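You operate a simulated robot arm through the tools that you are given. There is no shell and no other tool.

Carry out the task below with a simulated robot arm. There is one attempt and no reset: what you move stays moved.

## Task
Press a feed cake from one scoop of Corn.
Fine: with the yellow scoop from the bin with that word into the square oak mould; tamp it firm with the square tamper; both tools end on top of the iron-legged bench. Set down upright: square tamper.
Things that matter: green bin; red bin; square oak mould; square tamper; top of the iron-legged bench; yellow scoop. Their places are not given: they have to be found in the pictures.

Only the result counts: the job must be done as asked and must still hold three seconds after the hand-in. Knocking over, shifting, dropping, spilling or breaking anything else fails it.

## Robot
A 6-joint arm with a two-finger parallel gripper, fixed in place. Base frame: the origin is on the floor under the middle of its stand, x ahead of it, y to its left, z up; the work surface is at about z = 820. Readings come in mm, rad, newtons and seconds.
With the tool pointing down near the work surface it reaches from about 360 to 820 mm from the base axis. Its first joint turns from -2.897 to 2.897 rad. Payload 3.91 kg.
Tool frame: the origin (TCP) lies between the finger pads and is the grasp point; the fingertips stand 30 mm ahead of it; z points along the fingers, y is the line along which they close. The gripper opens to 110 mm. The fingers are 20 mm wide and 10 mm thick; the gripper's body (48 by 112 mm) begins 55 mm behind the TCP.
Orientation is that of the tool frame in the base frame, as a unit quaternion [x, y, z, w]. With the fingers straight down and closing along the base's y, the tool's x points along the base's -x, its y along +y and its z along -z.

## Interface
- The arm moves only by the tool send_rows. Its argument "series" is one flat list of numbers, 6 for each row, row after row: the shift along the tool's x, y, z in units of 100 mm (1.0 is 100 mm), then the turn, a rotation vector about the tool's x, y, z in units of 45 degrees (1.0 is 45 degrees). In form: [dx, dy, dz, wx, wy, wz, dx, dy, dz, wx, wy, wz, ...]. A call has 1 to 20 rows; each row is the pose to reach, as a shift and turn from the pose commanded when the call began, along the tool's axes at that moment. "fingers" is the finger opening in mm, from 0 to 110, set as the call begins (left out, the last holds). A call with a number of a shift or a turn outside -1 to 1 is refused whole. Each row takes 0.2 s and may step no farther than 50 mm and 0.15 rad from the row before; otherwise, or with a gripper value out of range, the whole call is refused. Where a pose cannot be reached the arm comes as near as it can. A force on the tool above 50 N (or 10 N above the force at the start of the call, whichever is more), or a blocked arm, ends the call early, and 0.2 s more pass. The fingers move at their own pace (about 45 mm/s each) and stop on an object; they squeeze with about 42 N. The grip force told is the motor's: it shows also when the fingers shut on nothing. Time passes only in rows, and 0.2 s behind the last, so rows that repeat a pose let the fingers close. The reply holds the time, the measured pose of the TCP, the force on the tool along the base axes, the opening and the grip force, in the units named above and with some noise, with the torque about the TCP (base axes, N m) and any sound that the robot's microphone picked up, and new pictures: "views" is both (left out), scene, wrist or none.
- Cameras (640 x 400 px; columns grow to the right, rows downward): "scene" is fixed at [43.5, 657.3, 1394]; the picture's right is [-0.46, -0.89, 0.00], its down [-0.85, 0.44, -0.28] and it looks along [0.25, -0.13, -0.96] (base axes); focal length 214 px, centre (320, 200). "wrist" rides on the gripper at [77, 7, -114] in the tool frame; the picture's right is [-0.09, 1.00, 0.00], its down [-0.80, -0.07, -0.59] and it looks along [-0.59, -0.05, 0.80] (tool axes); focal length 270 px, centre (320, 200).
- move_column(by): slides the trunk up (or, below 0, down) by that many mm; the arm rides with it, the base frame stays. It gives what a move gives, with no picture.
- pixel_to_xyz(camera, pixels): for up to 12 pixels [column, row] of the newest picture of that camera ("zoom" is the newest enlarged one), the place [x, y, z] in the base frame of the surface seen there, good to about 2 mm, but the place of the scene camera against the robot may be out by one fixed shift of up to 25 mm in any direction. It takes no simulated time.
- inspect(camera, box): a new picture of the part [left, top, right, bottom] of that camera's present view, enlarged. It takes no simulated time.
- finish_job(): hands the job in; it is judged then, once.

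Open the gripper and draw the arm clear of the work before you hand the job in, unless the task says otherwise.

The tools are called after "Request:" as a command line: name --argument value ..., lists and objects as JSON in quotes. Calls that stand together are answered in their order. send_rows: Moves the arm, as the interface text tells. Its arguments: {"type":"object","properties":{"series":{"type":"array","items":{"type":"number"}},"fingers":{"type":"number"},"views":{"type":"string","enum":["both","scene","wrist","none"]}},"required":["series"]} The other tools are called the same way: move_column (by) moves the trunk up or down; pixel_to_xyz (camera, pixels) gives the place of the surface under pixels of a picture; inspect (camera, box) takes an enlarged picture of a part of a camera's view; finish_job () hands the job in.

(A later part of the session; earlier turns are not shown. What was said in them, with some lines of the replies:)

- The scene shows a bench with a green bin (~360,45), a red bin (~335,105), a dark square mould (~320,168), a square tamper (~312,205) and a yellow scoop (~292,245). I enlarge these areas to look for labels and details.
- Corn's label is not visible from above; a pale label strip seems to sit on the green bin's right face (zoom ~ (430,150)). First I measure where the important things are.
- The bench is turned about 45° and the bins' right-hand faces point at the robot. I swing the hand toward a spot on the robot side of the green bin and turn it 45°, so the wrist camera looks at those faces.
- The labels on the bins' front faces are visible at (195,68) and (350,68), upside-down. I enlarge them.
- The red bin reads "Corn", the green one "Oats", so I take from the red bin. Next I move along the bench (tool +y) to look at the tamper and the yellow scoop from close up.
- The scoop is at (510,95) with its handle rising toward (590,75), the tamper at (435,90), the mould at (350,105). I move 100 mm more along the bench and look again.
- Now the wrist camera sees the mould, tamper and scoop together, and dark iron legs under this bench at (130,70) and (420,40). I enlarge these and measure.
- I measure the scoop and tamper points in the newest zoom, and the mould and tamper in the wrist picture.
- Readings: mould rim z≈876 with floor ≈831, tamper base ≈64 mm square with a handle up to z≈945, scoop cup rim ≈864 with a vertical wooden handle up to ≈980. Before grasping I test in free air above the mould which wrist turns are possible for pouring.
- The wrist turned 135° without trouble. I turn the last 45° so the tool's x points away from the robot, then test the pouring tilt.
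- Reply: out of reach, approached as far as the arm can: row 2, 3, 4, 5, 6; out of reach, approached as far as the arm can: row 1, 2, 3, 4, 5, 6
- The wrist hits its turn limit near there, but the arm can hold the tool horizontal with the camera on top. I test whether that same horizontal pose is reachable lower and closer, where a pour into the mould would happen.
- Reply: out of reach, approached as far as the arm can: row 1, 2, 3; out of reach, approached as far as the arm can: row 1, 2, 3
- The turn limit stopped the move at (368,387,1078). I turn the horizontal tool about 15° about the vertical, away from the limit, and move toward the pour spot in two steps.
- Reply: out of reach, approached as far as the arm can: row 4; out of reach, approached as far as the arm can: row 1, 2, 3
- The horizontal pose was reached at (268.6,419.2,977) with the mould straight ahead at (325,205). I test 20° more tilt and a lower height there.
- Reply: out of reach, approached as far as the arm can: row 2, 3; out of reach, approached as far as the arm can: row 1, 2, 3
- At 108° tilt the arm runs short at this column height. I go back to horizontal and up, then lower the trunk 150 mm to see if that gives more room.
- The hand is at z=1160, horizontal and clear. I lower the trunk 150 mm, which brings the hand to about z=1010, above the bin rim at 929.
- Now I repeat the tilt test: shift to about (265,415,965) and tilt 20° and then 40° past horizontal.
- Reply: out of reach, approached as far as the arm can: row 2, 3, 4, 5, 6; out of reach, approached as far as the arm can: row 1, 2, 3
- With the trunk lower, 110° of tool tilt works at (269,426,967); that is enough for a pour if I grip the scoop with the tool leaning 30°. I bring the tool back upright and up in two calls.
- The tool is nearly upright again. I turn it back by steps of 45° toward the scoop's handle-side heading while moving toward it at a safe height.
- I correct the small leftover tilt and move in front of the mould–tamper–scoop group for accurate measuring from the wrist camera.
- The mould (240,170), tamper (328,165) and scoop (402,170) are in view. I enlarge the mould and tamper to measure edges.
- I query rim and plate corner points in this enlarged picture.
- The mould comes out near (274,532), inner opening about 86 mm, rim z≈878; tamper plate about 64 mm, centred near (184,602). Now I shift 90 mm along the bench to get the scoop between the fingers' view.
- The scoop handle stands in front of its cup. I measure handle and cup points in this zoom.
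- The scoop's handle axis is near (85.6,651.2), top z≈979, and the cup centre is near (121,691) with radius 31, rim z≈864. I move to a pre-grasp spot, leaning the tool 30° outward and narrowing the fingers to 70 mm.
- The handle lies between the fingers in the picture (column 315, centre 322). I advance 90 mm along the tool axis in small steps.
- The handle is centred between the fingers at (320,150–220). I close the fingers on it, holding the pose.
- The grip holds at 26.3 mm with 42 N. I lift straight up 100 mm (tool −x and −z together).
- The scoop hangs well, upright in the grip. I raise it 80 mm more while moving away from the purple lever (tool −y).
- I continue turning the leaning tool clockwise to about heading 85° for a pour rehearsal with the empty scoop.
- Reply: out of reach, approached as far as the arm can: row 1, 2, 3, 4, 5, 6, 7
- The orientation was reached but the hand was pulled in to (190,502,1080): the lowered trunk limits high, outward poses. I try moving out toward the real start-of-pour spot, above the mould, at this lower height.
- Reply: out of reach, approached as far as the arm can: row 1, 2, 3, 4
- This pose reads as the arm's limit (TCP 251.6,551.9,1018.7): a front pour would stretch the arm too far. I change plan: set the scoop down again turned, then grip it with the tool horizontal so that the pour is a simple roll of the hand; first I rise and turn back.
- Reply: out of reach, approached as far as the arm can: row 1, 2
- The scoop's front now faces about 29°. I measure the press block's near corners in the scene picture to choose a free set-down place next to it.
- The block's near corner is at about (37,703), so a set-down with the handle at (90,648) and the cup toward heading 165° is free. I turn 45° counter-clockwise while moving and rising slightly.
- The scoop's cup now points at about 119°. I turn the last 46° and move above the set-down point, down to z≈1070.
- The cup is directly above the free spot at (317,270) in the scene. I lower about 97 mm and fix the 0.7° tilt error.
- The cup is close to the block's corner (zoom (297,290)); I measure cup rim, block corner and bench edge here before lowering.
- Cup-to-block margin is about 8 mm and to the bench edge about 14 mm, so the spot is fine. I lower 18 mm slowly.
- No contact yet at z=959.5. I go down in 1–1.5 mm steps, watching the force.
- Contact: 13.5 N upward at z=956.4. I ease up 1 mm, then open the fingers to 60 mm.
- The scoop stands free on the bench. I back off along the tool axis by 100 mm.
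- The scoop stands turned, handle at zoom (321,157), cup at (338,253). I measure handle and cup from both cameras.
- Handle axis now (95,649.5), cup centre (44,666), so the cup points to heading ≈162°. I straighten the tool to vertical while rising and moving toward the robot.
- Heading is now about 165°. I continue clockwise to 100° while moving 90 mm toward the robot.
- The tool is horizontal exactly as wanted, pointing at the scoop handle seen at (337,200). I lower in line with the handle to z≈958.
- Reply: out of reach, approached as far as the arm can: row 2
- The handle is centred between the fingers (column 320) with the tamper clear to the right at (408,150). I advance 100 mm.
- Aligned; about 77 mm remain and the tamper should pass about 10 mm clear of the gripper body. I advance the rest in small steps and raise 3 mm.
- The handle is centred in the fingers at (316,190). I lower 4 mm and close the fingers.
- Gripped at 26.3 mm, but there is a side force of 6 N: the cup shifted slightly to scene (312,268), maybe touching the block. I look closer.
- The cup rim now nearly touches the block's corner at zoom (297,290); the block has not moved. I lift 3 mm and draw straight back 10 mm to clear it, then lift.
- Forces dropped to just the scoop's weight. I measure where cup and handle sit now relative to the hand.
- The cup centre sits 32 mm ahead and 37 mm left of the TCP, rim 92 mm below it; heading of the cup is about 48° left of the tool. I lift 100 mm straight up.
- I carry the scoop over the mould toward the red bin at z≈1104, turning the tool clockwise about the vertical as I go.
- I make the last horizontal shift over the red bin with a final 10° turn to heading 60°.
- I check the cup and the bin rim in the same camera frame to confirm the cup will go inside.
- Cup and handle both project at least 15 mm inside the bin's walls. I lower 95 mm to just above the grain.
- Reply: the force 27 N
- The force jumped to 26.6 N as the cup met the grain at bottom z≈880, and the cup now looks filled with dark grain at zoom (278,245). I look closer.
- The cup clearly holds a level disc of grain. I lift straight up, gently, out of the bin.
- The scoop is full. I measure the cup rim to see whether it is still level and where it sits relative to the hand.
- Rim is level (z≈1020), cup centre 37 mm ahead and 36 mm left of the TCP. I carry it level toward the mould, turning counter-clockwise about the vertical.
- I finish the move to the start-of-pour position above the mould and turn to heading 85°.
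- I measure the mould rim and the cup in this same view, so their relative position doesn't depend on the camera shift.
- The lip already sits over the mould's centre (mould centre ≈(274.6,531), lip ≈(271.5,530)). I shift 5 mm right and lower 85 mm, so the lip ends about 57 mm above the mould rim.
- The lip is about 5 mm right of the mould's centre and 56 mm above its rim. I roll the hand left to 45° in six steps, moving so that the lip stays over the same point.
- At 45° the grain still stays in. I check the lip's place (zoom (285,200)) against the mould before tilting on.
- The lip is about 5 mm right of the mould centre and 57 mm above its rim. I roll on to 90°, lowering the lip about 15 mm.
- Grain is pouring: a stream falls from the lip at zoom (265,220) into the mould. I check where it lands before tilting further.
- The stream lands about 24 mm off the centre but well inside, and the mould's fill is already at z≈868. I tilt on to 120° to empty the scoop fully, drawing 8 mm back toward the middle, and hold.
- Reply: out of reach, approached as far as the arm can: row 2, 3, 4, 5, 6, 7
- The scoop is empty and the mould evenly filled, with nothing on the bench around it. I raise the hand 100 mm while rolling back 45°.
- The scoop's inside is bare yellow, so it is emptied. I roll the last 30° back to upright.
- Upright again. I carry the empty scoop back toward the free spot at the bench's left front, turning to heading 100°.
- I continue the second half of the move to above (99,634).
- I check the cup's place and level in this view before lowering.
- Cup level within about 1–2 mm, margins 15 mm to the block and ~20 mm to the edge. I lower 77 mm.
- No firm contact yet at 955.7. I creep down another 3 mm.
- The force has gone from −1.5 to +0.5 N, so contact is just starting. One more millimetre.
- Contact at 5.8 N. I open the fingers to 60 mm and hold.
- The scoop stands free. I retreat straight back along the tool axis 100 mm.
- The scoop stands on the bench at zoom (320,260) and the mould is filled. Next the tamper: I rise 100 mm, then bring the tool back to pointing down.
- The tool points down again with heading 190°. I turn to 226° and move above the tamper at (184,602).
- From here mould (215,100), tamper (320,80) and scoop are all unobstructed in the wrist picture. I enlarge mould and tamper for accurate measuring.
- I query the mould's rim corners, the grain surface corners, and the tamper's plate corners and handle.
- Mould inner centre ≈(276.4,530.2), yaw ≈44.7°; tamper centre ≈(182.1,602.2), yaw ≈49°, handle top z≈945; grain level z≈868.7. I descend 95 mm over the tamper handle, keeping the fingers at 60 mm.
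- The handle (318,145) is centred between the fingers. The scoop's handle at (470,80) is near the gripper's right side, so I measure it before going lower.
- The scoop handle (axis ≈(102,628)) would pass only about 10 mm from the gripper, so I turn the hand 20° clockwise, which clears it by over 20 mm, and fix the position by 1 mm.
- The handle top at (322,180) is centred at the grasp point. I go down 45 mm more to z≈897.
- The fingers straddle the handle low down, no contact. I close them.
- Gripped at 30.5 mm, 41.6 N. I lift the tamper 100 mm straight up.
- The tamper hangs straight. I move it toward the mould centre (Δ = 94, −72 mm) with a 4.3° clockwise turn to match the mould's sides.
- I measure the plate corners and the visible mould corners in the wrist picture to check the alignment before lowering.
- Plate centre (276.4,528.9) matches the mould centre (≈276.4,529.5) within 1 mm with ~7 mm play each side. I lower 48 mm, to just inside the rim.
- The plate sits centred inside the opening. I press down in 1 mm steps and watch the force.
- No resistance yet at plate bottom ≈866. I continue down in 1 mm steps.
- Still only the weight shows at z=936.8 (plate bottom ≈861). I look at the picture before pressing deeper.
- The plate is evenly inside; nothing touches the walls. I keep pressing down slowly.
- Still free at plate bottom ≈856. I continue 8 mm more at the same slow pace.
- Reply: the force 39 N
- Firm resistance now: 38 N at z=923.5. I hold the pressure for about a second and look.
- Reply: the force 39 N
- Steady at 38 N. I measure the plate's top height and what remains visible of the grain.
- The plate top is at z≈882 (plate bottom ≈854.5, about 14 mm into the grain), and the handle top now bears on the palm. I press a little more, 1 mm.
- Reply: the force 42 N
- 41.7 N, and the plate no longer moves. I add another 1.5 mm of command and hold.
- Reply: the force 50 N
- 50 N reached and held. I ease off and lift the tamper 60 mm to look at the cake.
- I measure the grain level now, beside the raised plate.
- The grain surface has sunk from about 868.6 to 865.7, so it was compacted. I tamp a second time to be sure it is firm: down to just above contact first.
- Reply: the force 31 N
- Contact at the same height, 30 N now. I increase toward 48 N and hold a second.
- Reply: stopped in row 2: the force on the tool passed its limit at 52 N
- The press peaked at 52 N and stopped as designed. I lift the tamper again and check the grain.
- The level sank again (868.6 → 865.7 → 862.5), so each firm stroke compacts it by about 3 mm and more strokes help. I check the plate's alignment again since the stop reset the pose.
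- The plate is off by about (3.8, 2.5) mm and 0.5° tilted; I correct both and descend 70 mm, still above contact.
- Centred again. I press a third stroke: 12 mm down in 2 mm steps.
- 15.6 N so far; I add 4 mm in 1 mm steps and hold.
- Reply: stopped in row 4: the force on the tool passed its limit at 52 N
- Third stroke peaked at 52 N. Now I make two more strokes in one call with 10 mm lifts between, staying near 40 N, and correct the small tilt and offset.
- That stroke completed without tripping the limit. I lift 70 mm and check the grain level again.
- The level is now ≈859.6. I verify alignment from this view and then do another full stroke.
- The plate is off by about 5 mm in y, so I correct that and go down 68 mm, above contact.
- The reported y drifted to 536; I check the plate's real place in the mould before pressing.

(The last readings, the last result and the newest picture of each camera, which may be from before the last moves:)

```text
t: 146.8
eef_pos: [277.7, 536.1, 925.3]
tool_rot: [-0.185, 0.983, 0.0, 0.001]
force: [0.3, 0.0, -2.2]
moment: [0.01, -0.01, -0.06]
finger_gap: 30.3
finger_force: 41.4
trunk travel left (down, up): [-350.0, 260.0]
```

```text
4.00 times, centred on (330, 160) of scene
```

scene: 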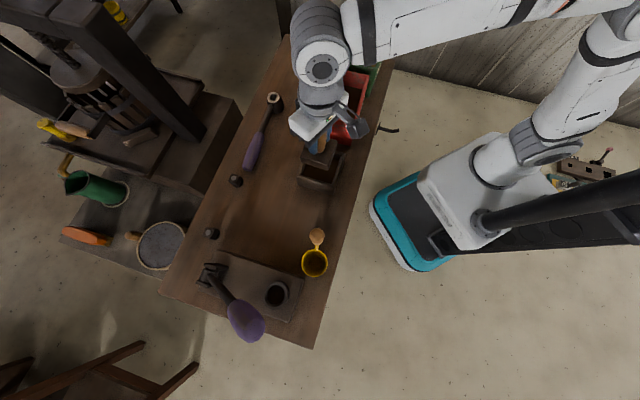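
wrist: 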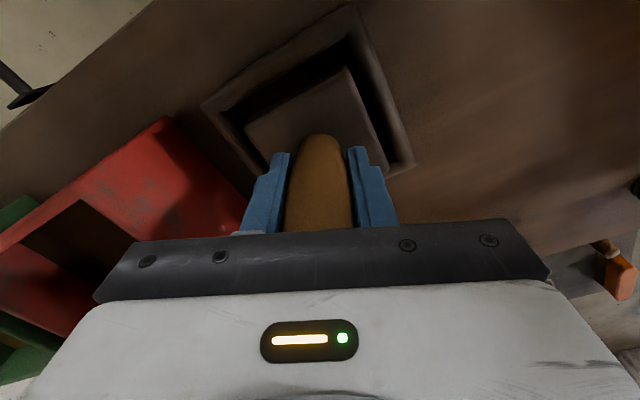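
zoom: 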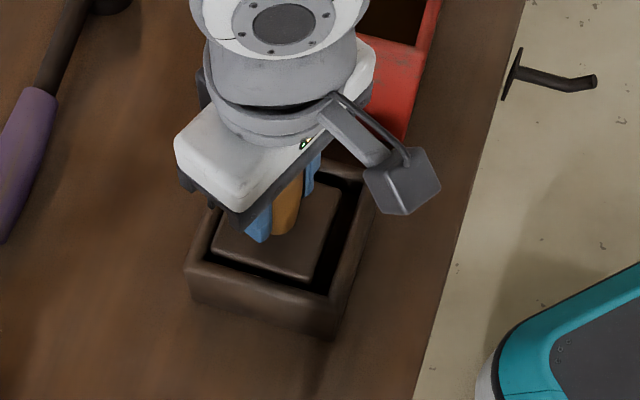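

The plate sits about 5 mm too far in +y (my last correction chased a settling error). I shift it back and let it settle.

Request:
send_rows --series '[0.01, -0.025, -0.02, 0, 0, 0, 0.018, -0.05, -0.02, 0, 0, 0, 0.018, -0.05, -0.02, 0, 0, 0, 0.018, -0.05, -0.02, 0, 0, 0]' --views "wrist"

Request:
inspect --camera "wrist" --box '[200, 0, 430, 190]'

```text
t: 147.8
eef_pos: [278.2, 530.2, 927.8]
tool_rot: [-0.186, 0.983, 0.0, 0.0]
force: [0.4, 0.0, -2.0]
moment: [0.01, 0.06, -0.02]
finger_gap: 30.4
finger_force: 41.4
trunk travel left (down, up): [-350.0, 260.0]
```

wrist: 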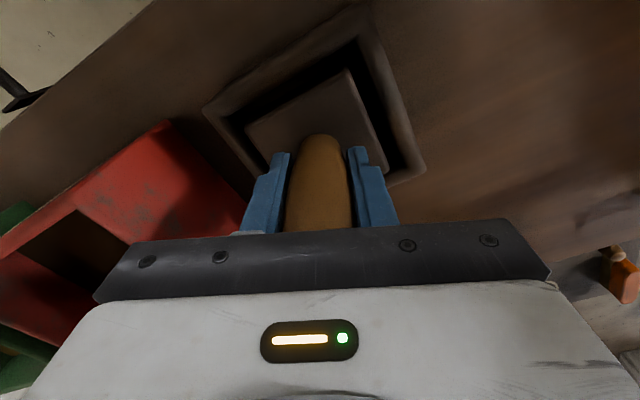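

```text
2.11 times, centred on (315, 95) of wrist
```

zoom: 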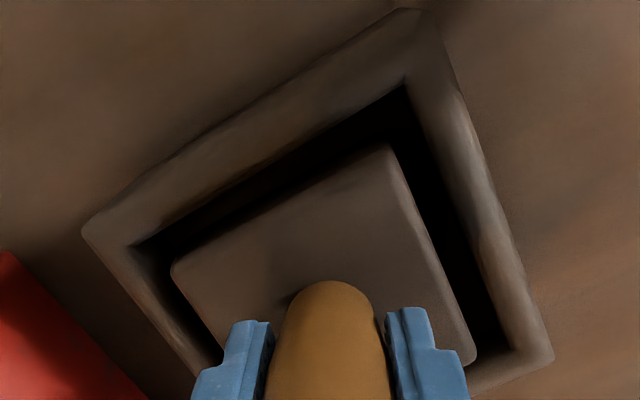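

Centred again. I press the next stroke in 1 mm steps until about 50 N.

Request:
send_rows --series '[0, 0, 0.02, 0, 0, 0, 0, 0, 0.03, 0, 0, 0, 0, 0, 0.04, 0, 0, 0, 0, 0, 0.05, 0, 0, 0, 0, 0, 0.06, 0, 0, 0, 0, 0, 0.06, 0, 0, 0, 0, 0, 0.06, 0, 0, 0]' --views "none"

```text
t: 149.4
eef_pos: [276.8, 529.6, 924.7]
tool_rot: [-0.185, 0.983, 0.002, 0.002]
force: [9.2, 7.3, 33.9]
moment: [-0.73, -0.11, 0.14]
finger_gap: 30.3
finger_force: 41.7
trunk travel left (down, up): [-350.0, 260.0]
```

34 N; I add 1 mm and hold for half a second.

Request:
send_rows --series '[0, 0, 0.005, 0, 0, 0, 0, 0, 0.01, 0, 0, 0, 0, 0, 0.01, 0, 0, 0]' --views "none"

Request:
send_rows --series '[0, 0, -0.03, 0, 0, 0, 0, 0, -0.08, 0, 0, 0, 0, 0, -0.15, 0, 0, 0, 0, 0, -0.35, 0, 0, 0, 0, 0, -0.55, 0, 0, 0, 0, 0, -0.75, 0, 0, 0, 0, 0, -0.75, 0, 0, 0, 0, 0, -0.75, 0, 0, 0]' --views "wrist"

Request:
pixel_to_xyz --camera "wrist" --pixels '[[287, 76], [300, 70], [275, 85], [320, 60], [365, 95], [310, 65], [330, 50], [355, 75]]'

```text
t: 150.2
eef_pos: [276.6, 528.2, 924.7]
tool_rot: [-0.186, 0.983, 0.002, 0.002]
force: [10.3, 6.6, 42.6]
moment: [-0.9, 0.17, 0.04]
finger_gap: 30.2
finger_force: 42.4
trunk travel left (down, up): [-350.0, 260.0]
```

```text
t: 152.0
eef_pos: [274.3, 530.2, 998.1]
tool_rot: [-0.185, 0.983, -0.001, 0.0]
force: [-0.1, 0.7, -2.4]
moment: [0.02, -0.01, 0.02]
finger_gap: 30.1
finger_force: 41.5
trunk travel left (down, up): [-350.0, 260.0]
```

wrist: 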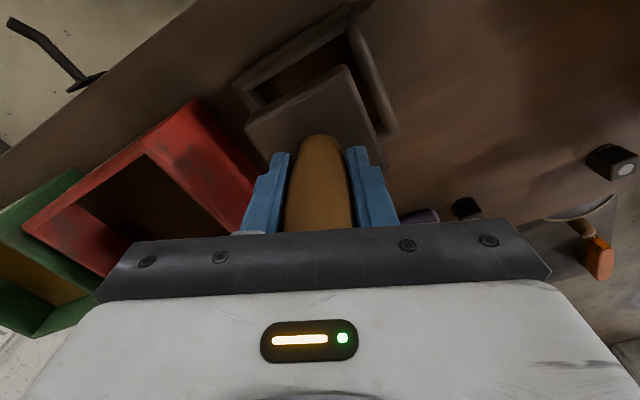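

```text
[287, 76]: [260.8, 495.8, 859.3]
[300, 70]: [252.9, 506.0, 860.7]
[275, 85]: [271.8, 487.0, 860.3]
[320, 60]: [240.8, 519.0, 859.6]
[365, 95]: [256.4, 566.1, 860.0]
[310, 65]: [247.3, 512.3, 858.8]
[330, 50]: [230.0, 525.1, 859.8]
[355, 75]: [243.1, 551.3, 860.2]
```

The level stays at ≈859.8 with a further stroke, so the cake is fully tamped. Now I carry the tamper back to its free spot at (182,602).

Request:
send_rows --series '[0.12, 0.18, 0, 0, 0, 0, 0.24, 0.36, 0, 0, 0, 0, 0.36, 0.54, 0, 0, 0, 0, 0.46, 0.72, 0, 0, 0, 0, 0.56, 0.9, 0, 0, 0, 0]' --views "none"

Request:
send_rows --series '[0.03, 0.06, 0, 0, 0, 0, 0.06, 0.12, 0, 0, 0, 0, 0.06, 0.12, 0, 0, 0, 0, 0.06, 0.12, 0, 0, 0, 0]' --views "both"

Request:
inspect --camera "scene" --box '[270, 110, 370, 290]'

```text
t: 153.2
eef_pos: [192.4, 592.0, 995.2]
tool_rot: [-0.186, 0.983, -0.002, 0.0]
force: [0.3, 0.5, -2.3]
moment: [-0.01, 0.01, 0.01]
finger_gap: 30.3
finger_force: 41.9
trunk travel left (down, up): [-350.0, 260.0]
```

```text
t: 154.2
eef_pos: [181.7, 601.6, 994.4]
tool_rot: [-0.185, 0.983, -0.001, 0.0]
force: [-0.4, 0.3, -2.3]
moment: [-0.02, 0.05, 0.01]
finger_gap: 30.2
finger_force: 41.6
trunk travel left (down, up): [-350.0, 260.0]
```

scene: 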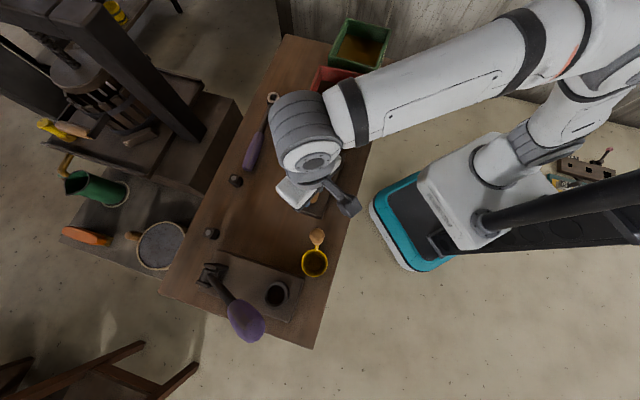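
wrist: 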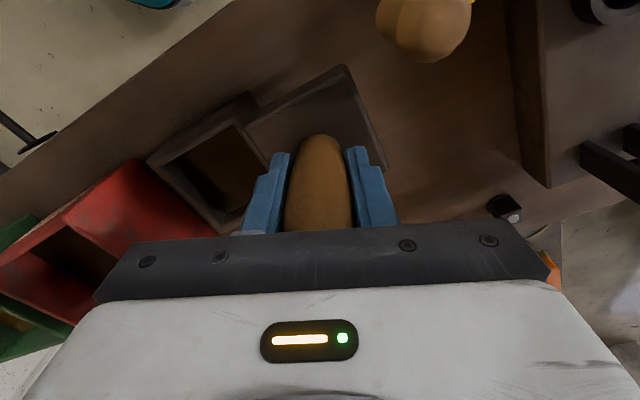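

```text
2.22 times, centred on (320, 200) of scene
```

zoom: 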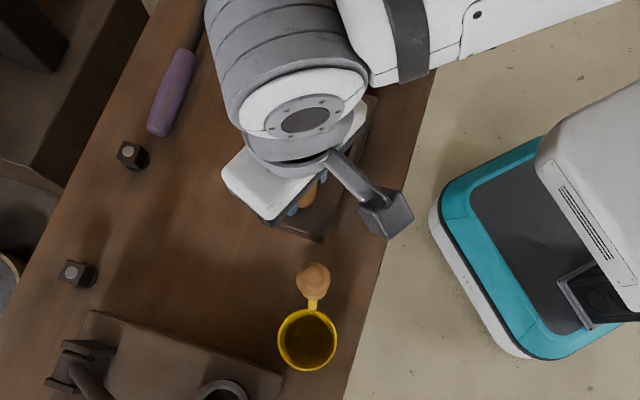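

The tamper is over its spot, level. I lower 95 mm, then creep to contact.

Request:
send_rows --series '[0, 0, 0.2, 0, 0, 0, 0, 0, 0.4, 0, 0, 0, 0, 0, 0.6, 0, 0, 0, 0, 0, 0.75, 0, 0, 0, 0, 0, 0.88, 0, 0, 0, 0, 0, 0.96, 0, 0, 0]' --views "none"

Request:
send_rows --series '[0, 0, 0.01, 0, 0, 0, 0, 0, 0.02, 0, 0, 0, 0, 0, 0.03, 0, 0, 0, 0, 0, 0.03, 0, 0, 0]' --views "none"

```text
t: 155.6
eef_pos: [181.1, 602.3, 900.4]
tool_rot: [-0.186, 0.983, 0.0, 0.0]
force: [0.4, 0.4, -1.5]
moment: [-0.02, 0.03, 0.0]
finger_gap: 30.4
finger_force: 41.8
trunk travel left (down, up): [-350.0, 260.0]
```

```text
t: 156.6
eef_pos: [182.3, 601.8, 896.1]
tool_rot: [-0.186, 0.983, -0.001, 0.0]
force: [0.1, 0.0, -3.0]
moment: [-0.01, -0.05, -0.04]
finger_gap: 30.5
finger_force: 42.0
trunk travel left (down, up): [-350.0, 260.0]
```

Not in contact yet at z=896. I creep down 6 mm more in 1 mm steps.

Request:
send_rows --series '[0, 0, 0.01, 0, 0, 0, 0, 0, 0.02, 0, 0, 0, 0, 0, 0.03, 0, 0, 0, 0, 0, 0.04, 0, 0, 0, 0, 0, 0.05, 0, 0, 0, 0, 0, 0.06, 0, 0, 0]' --views "none"

```text
t: 158.0
eef_pos: [182.5, 600.0, 890.5]
tool_rot: [-0.185, 0.983, -0.002, 0.0]
force: [-0.3, -0.9, -1.5]
moment: [-0.02, 0.01, -0.01]
finger_gap: 30.6
finger_force: 42.1
trunk travel left (down, up): [-350.0, 260.0]
```

Request:
send_rows --series '[0, 0, 0.01, 0, 0, 0, 0, 0, 0.02, 0, 0, 0, 0, 0, 0.02, 0, 0, 0]' --views "none"

```text
t: 158.8
eef_pos: [182.1, 601.9, 891.1]
tool_rot: [-0.185, 0.983, 0.001, 0.001]
force: [1.5, 0.1, 9.2]
moment: [-0.35, -0.22, 0.0]
finger_gap: 30.3
finger_force: 41.9
trunk travel left (down, up): [-350.0, 260.0]
```

The plate stands on the bench (9 N contact at z≈891). I open the fingers to 60 mm.

Request:
send_rows --series '[0, 0, 0, 0, 0, 0, 0, 0, 0, 0, 0, 0, 0, 0, 0, 0, 0, 0, 0, 0, 0, 0, 0, 0]' --fingers 60 --views "wrist"

```text
t: 159.8
eef_pos: [182.0, 601.6, 890.1]
tool_rot: [-0.186, 0.983, 0.001, 0.001]
force: [1.3, 4.2, 16.2]
moment: [-0.14, 0.04, -0.02]
finger_gap: 60.1
finger_force: 0.0
trunk travel left (down, up): [-350.0, 260.0]
```

wrist: 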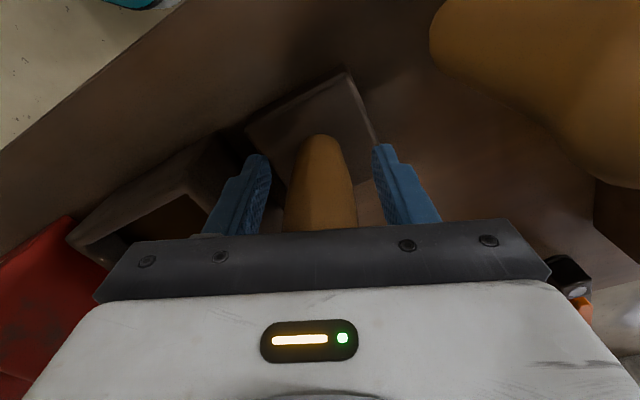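

The fingers are open and only the palm touches the handle top. I lift straight up 100 mm.

Request:
send_rows --series '[0, 0, -0.03, 0, 0, 0, 0, 0, -0.1, 0, 0, 0, 0, 0, -0.25, 0, 0, 0, 0, 0, -0.5, 0, 0, 0, 0, 0, -0.75, 0, 0, 0, 0, 0, -1.0, 0, 0, 0]' --fingers 60 --views "both"

Request:
inspect --camera "wrist" --box '[150, 0, 480, 200]'

```text
t: 161.2
eef_pos: [181.6, 601.3, 988.4]
tool_rot: [-0.186, 0.983, -0.001, 0.001]
force: [0.5, 0.9, 0.0]
moment: [0.03, 0.03, 0.02]
finger_gap: 60.1
finger_force: 0.0
trunk travel left (down, up): [-350.0, 260.0]
```

scene: 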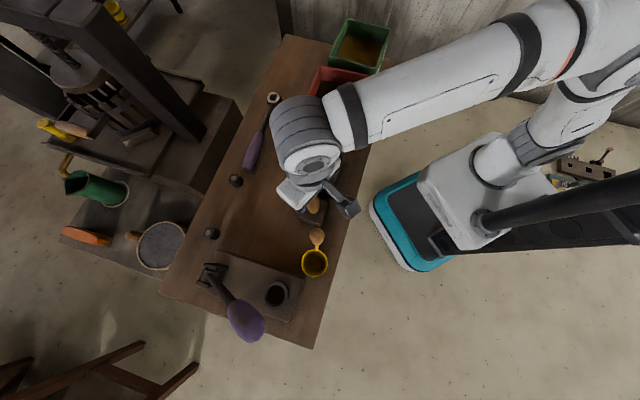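
wrist: 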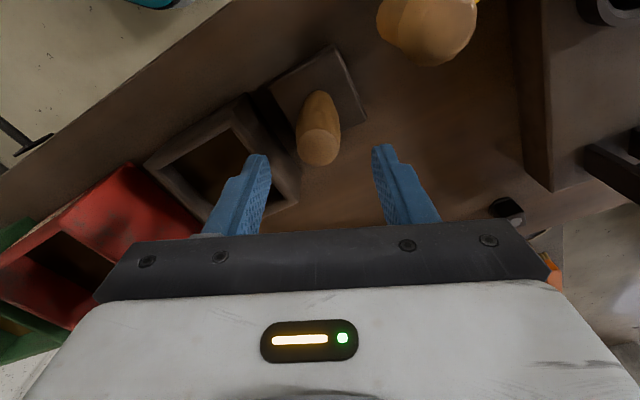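

```text
1.94 times, centred on (315, 100) of wrist
```

zoom: 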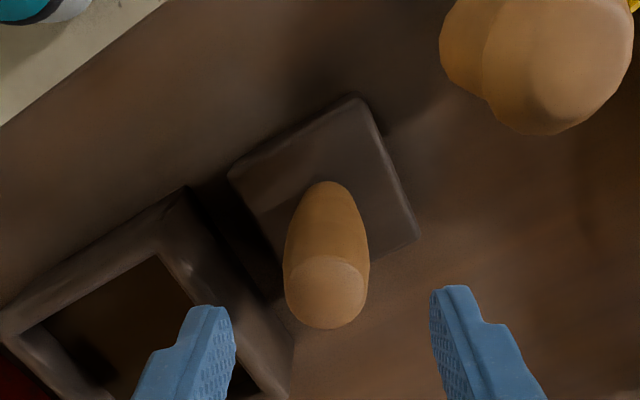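

The tamper stands upright with its plate flat on the bench. I raise the hand more and draw it away toward the robot.

Request:
send_rows --series '[0, 0, -0.3, 0, 0, 0, 0, 0, -0.6, 0, 0, 0, 0, 0, -0.9, 0, 0, 0]' --views "none"

Request:
send_rows --series '[0.25, -0.25, 0, 0, 0, 0, 0.5, -0.5, 0, 0, 0, 0, 0.75, -0.75, 0, 0, 0, 0, 1.0, -1.0, 0, 0, 0, 0]' --fingers 110 --views "both"

```text
t: 162.0
eef_pos: [179.7, 603.4, 1078.8]
tool_rot: [-0.186, 0.983, -0.001, 0.0]
force: [-0.4, -1.3, -0.2]
moment: [0.0, 0.0, 0.0]
finger_gap: 60.0
finger_force: 0.0
trunk travel left (down, up): [-350.0, 260.0]
```

```text
t: 163.0
eef_pos: [126.1, 471.4, 1077.1]
tool_rot: [-0.186, 0.983, 0.001, 0.002]
force: [0.2, 0.9, 0.1]
moment: [-0.01, 0.01, 0.0]
finger_gap: 110.1
finger_force: 0.1
trunk travel left (down, up): [-350.0, 260.0]
```

scene: 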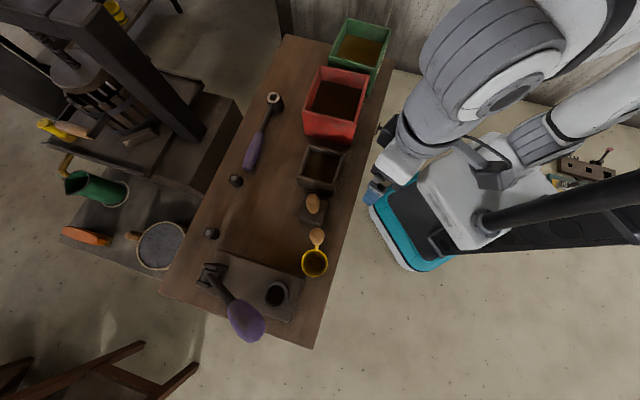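
wrist: 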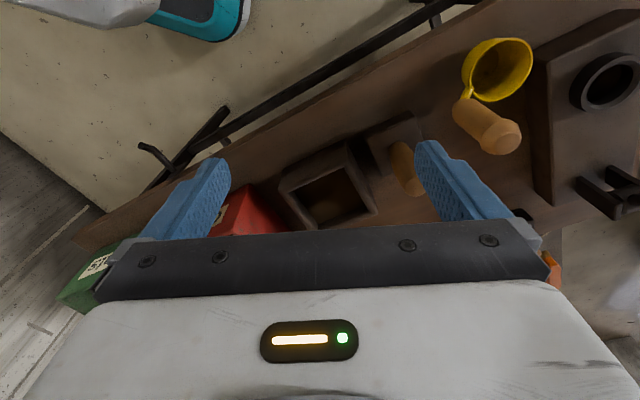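

The hand is clear. I check the final state: mould with cake, tamper, scoop, and the rest of the bench.

Request:
inspect --camera "scene" --box '[260, 130, 370, 300]'

Request:
inspect --camera "scene" --box '[290, 130, 360, 200]'

Request:
inspect --camera "wrist" --box '[100, 0, 500, 220]'

Request:
inspect --camera "scene" --box '[280, 10, 400, 150]'

```text
2.35 times, centred on (315, 215) of scene
```

zoom: 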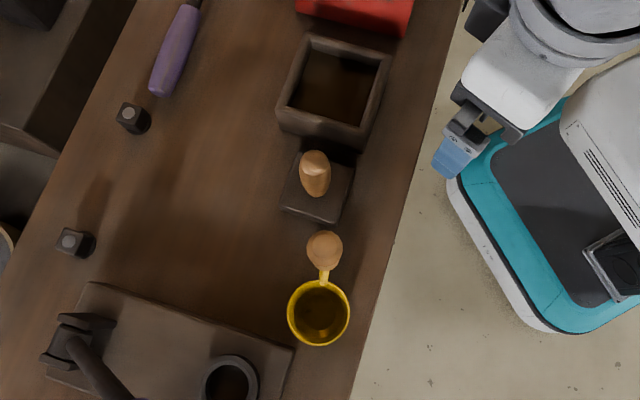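

```text
5.71 times, centred on (325, 165) of scene
```

zoom: 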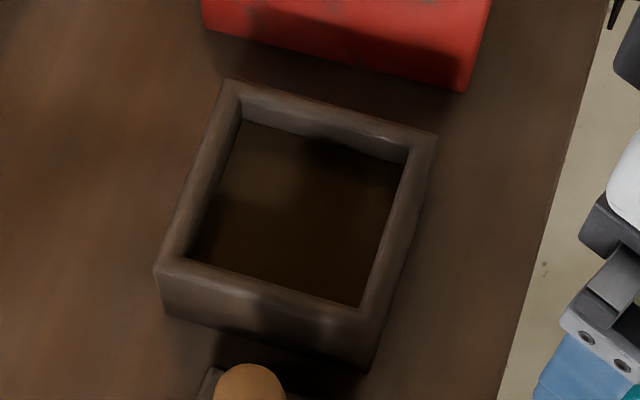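

```text
1.60 times, centred on (300, 110) of wrist
```

zoom: 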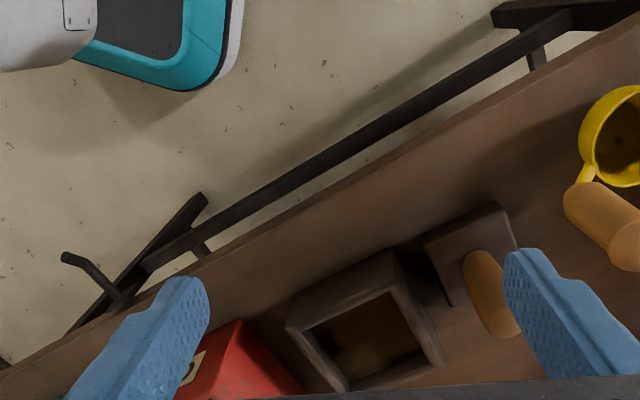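

```text
2.86 times, centred on (340, 80) of scene
```

zoom: 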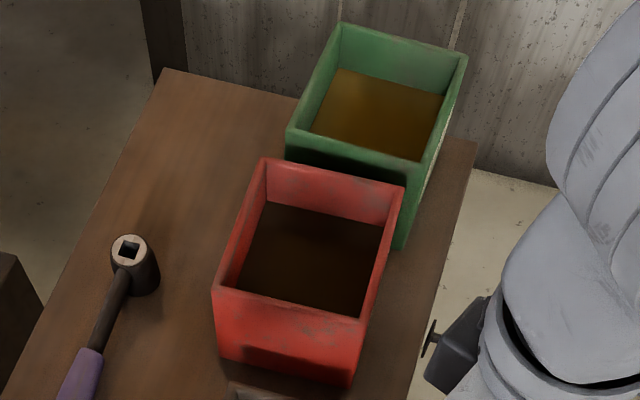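

The mould holds the flat, pressed cake. The tamper stands upright and the scoop stands on the same iron-legged bench, with no spilled grain in view. The bins, press and wrench are where they were and the gripper is open and clear, so I hand the job in.

Request:
finish_job

```text
The job is handed in.
```

I pressed the feed cake from one scoop of Corn and handed the job in. I haven't seen the judgement.

- **Grain:** the red bin is the one marked Corn (the green one is Oats). One full yellow scoop went into the square oak mould. I saw no grain on the bench.
- **Tamping:** I tamped it with the square tamper in several strokes of about 40–50 N. The surface sank about 9 mm and then stopped sinking, which I took as firm. The task gave no number for "firm".
- **Tools:** the square tamper stands upright back in its old place. The scoop stands on the same iron-legged bench, near its starting place but turned.
- **Other things:** while I was gripping the scoop, its cup pressed lightly (about 6 N) against the fixed press block on the bench. The block did not shift in the pictures. The bins, the wrench and the rest looked unmoved.

The gripper is open and the arm is clear of the work.
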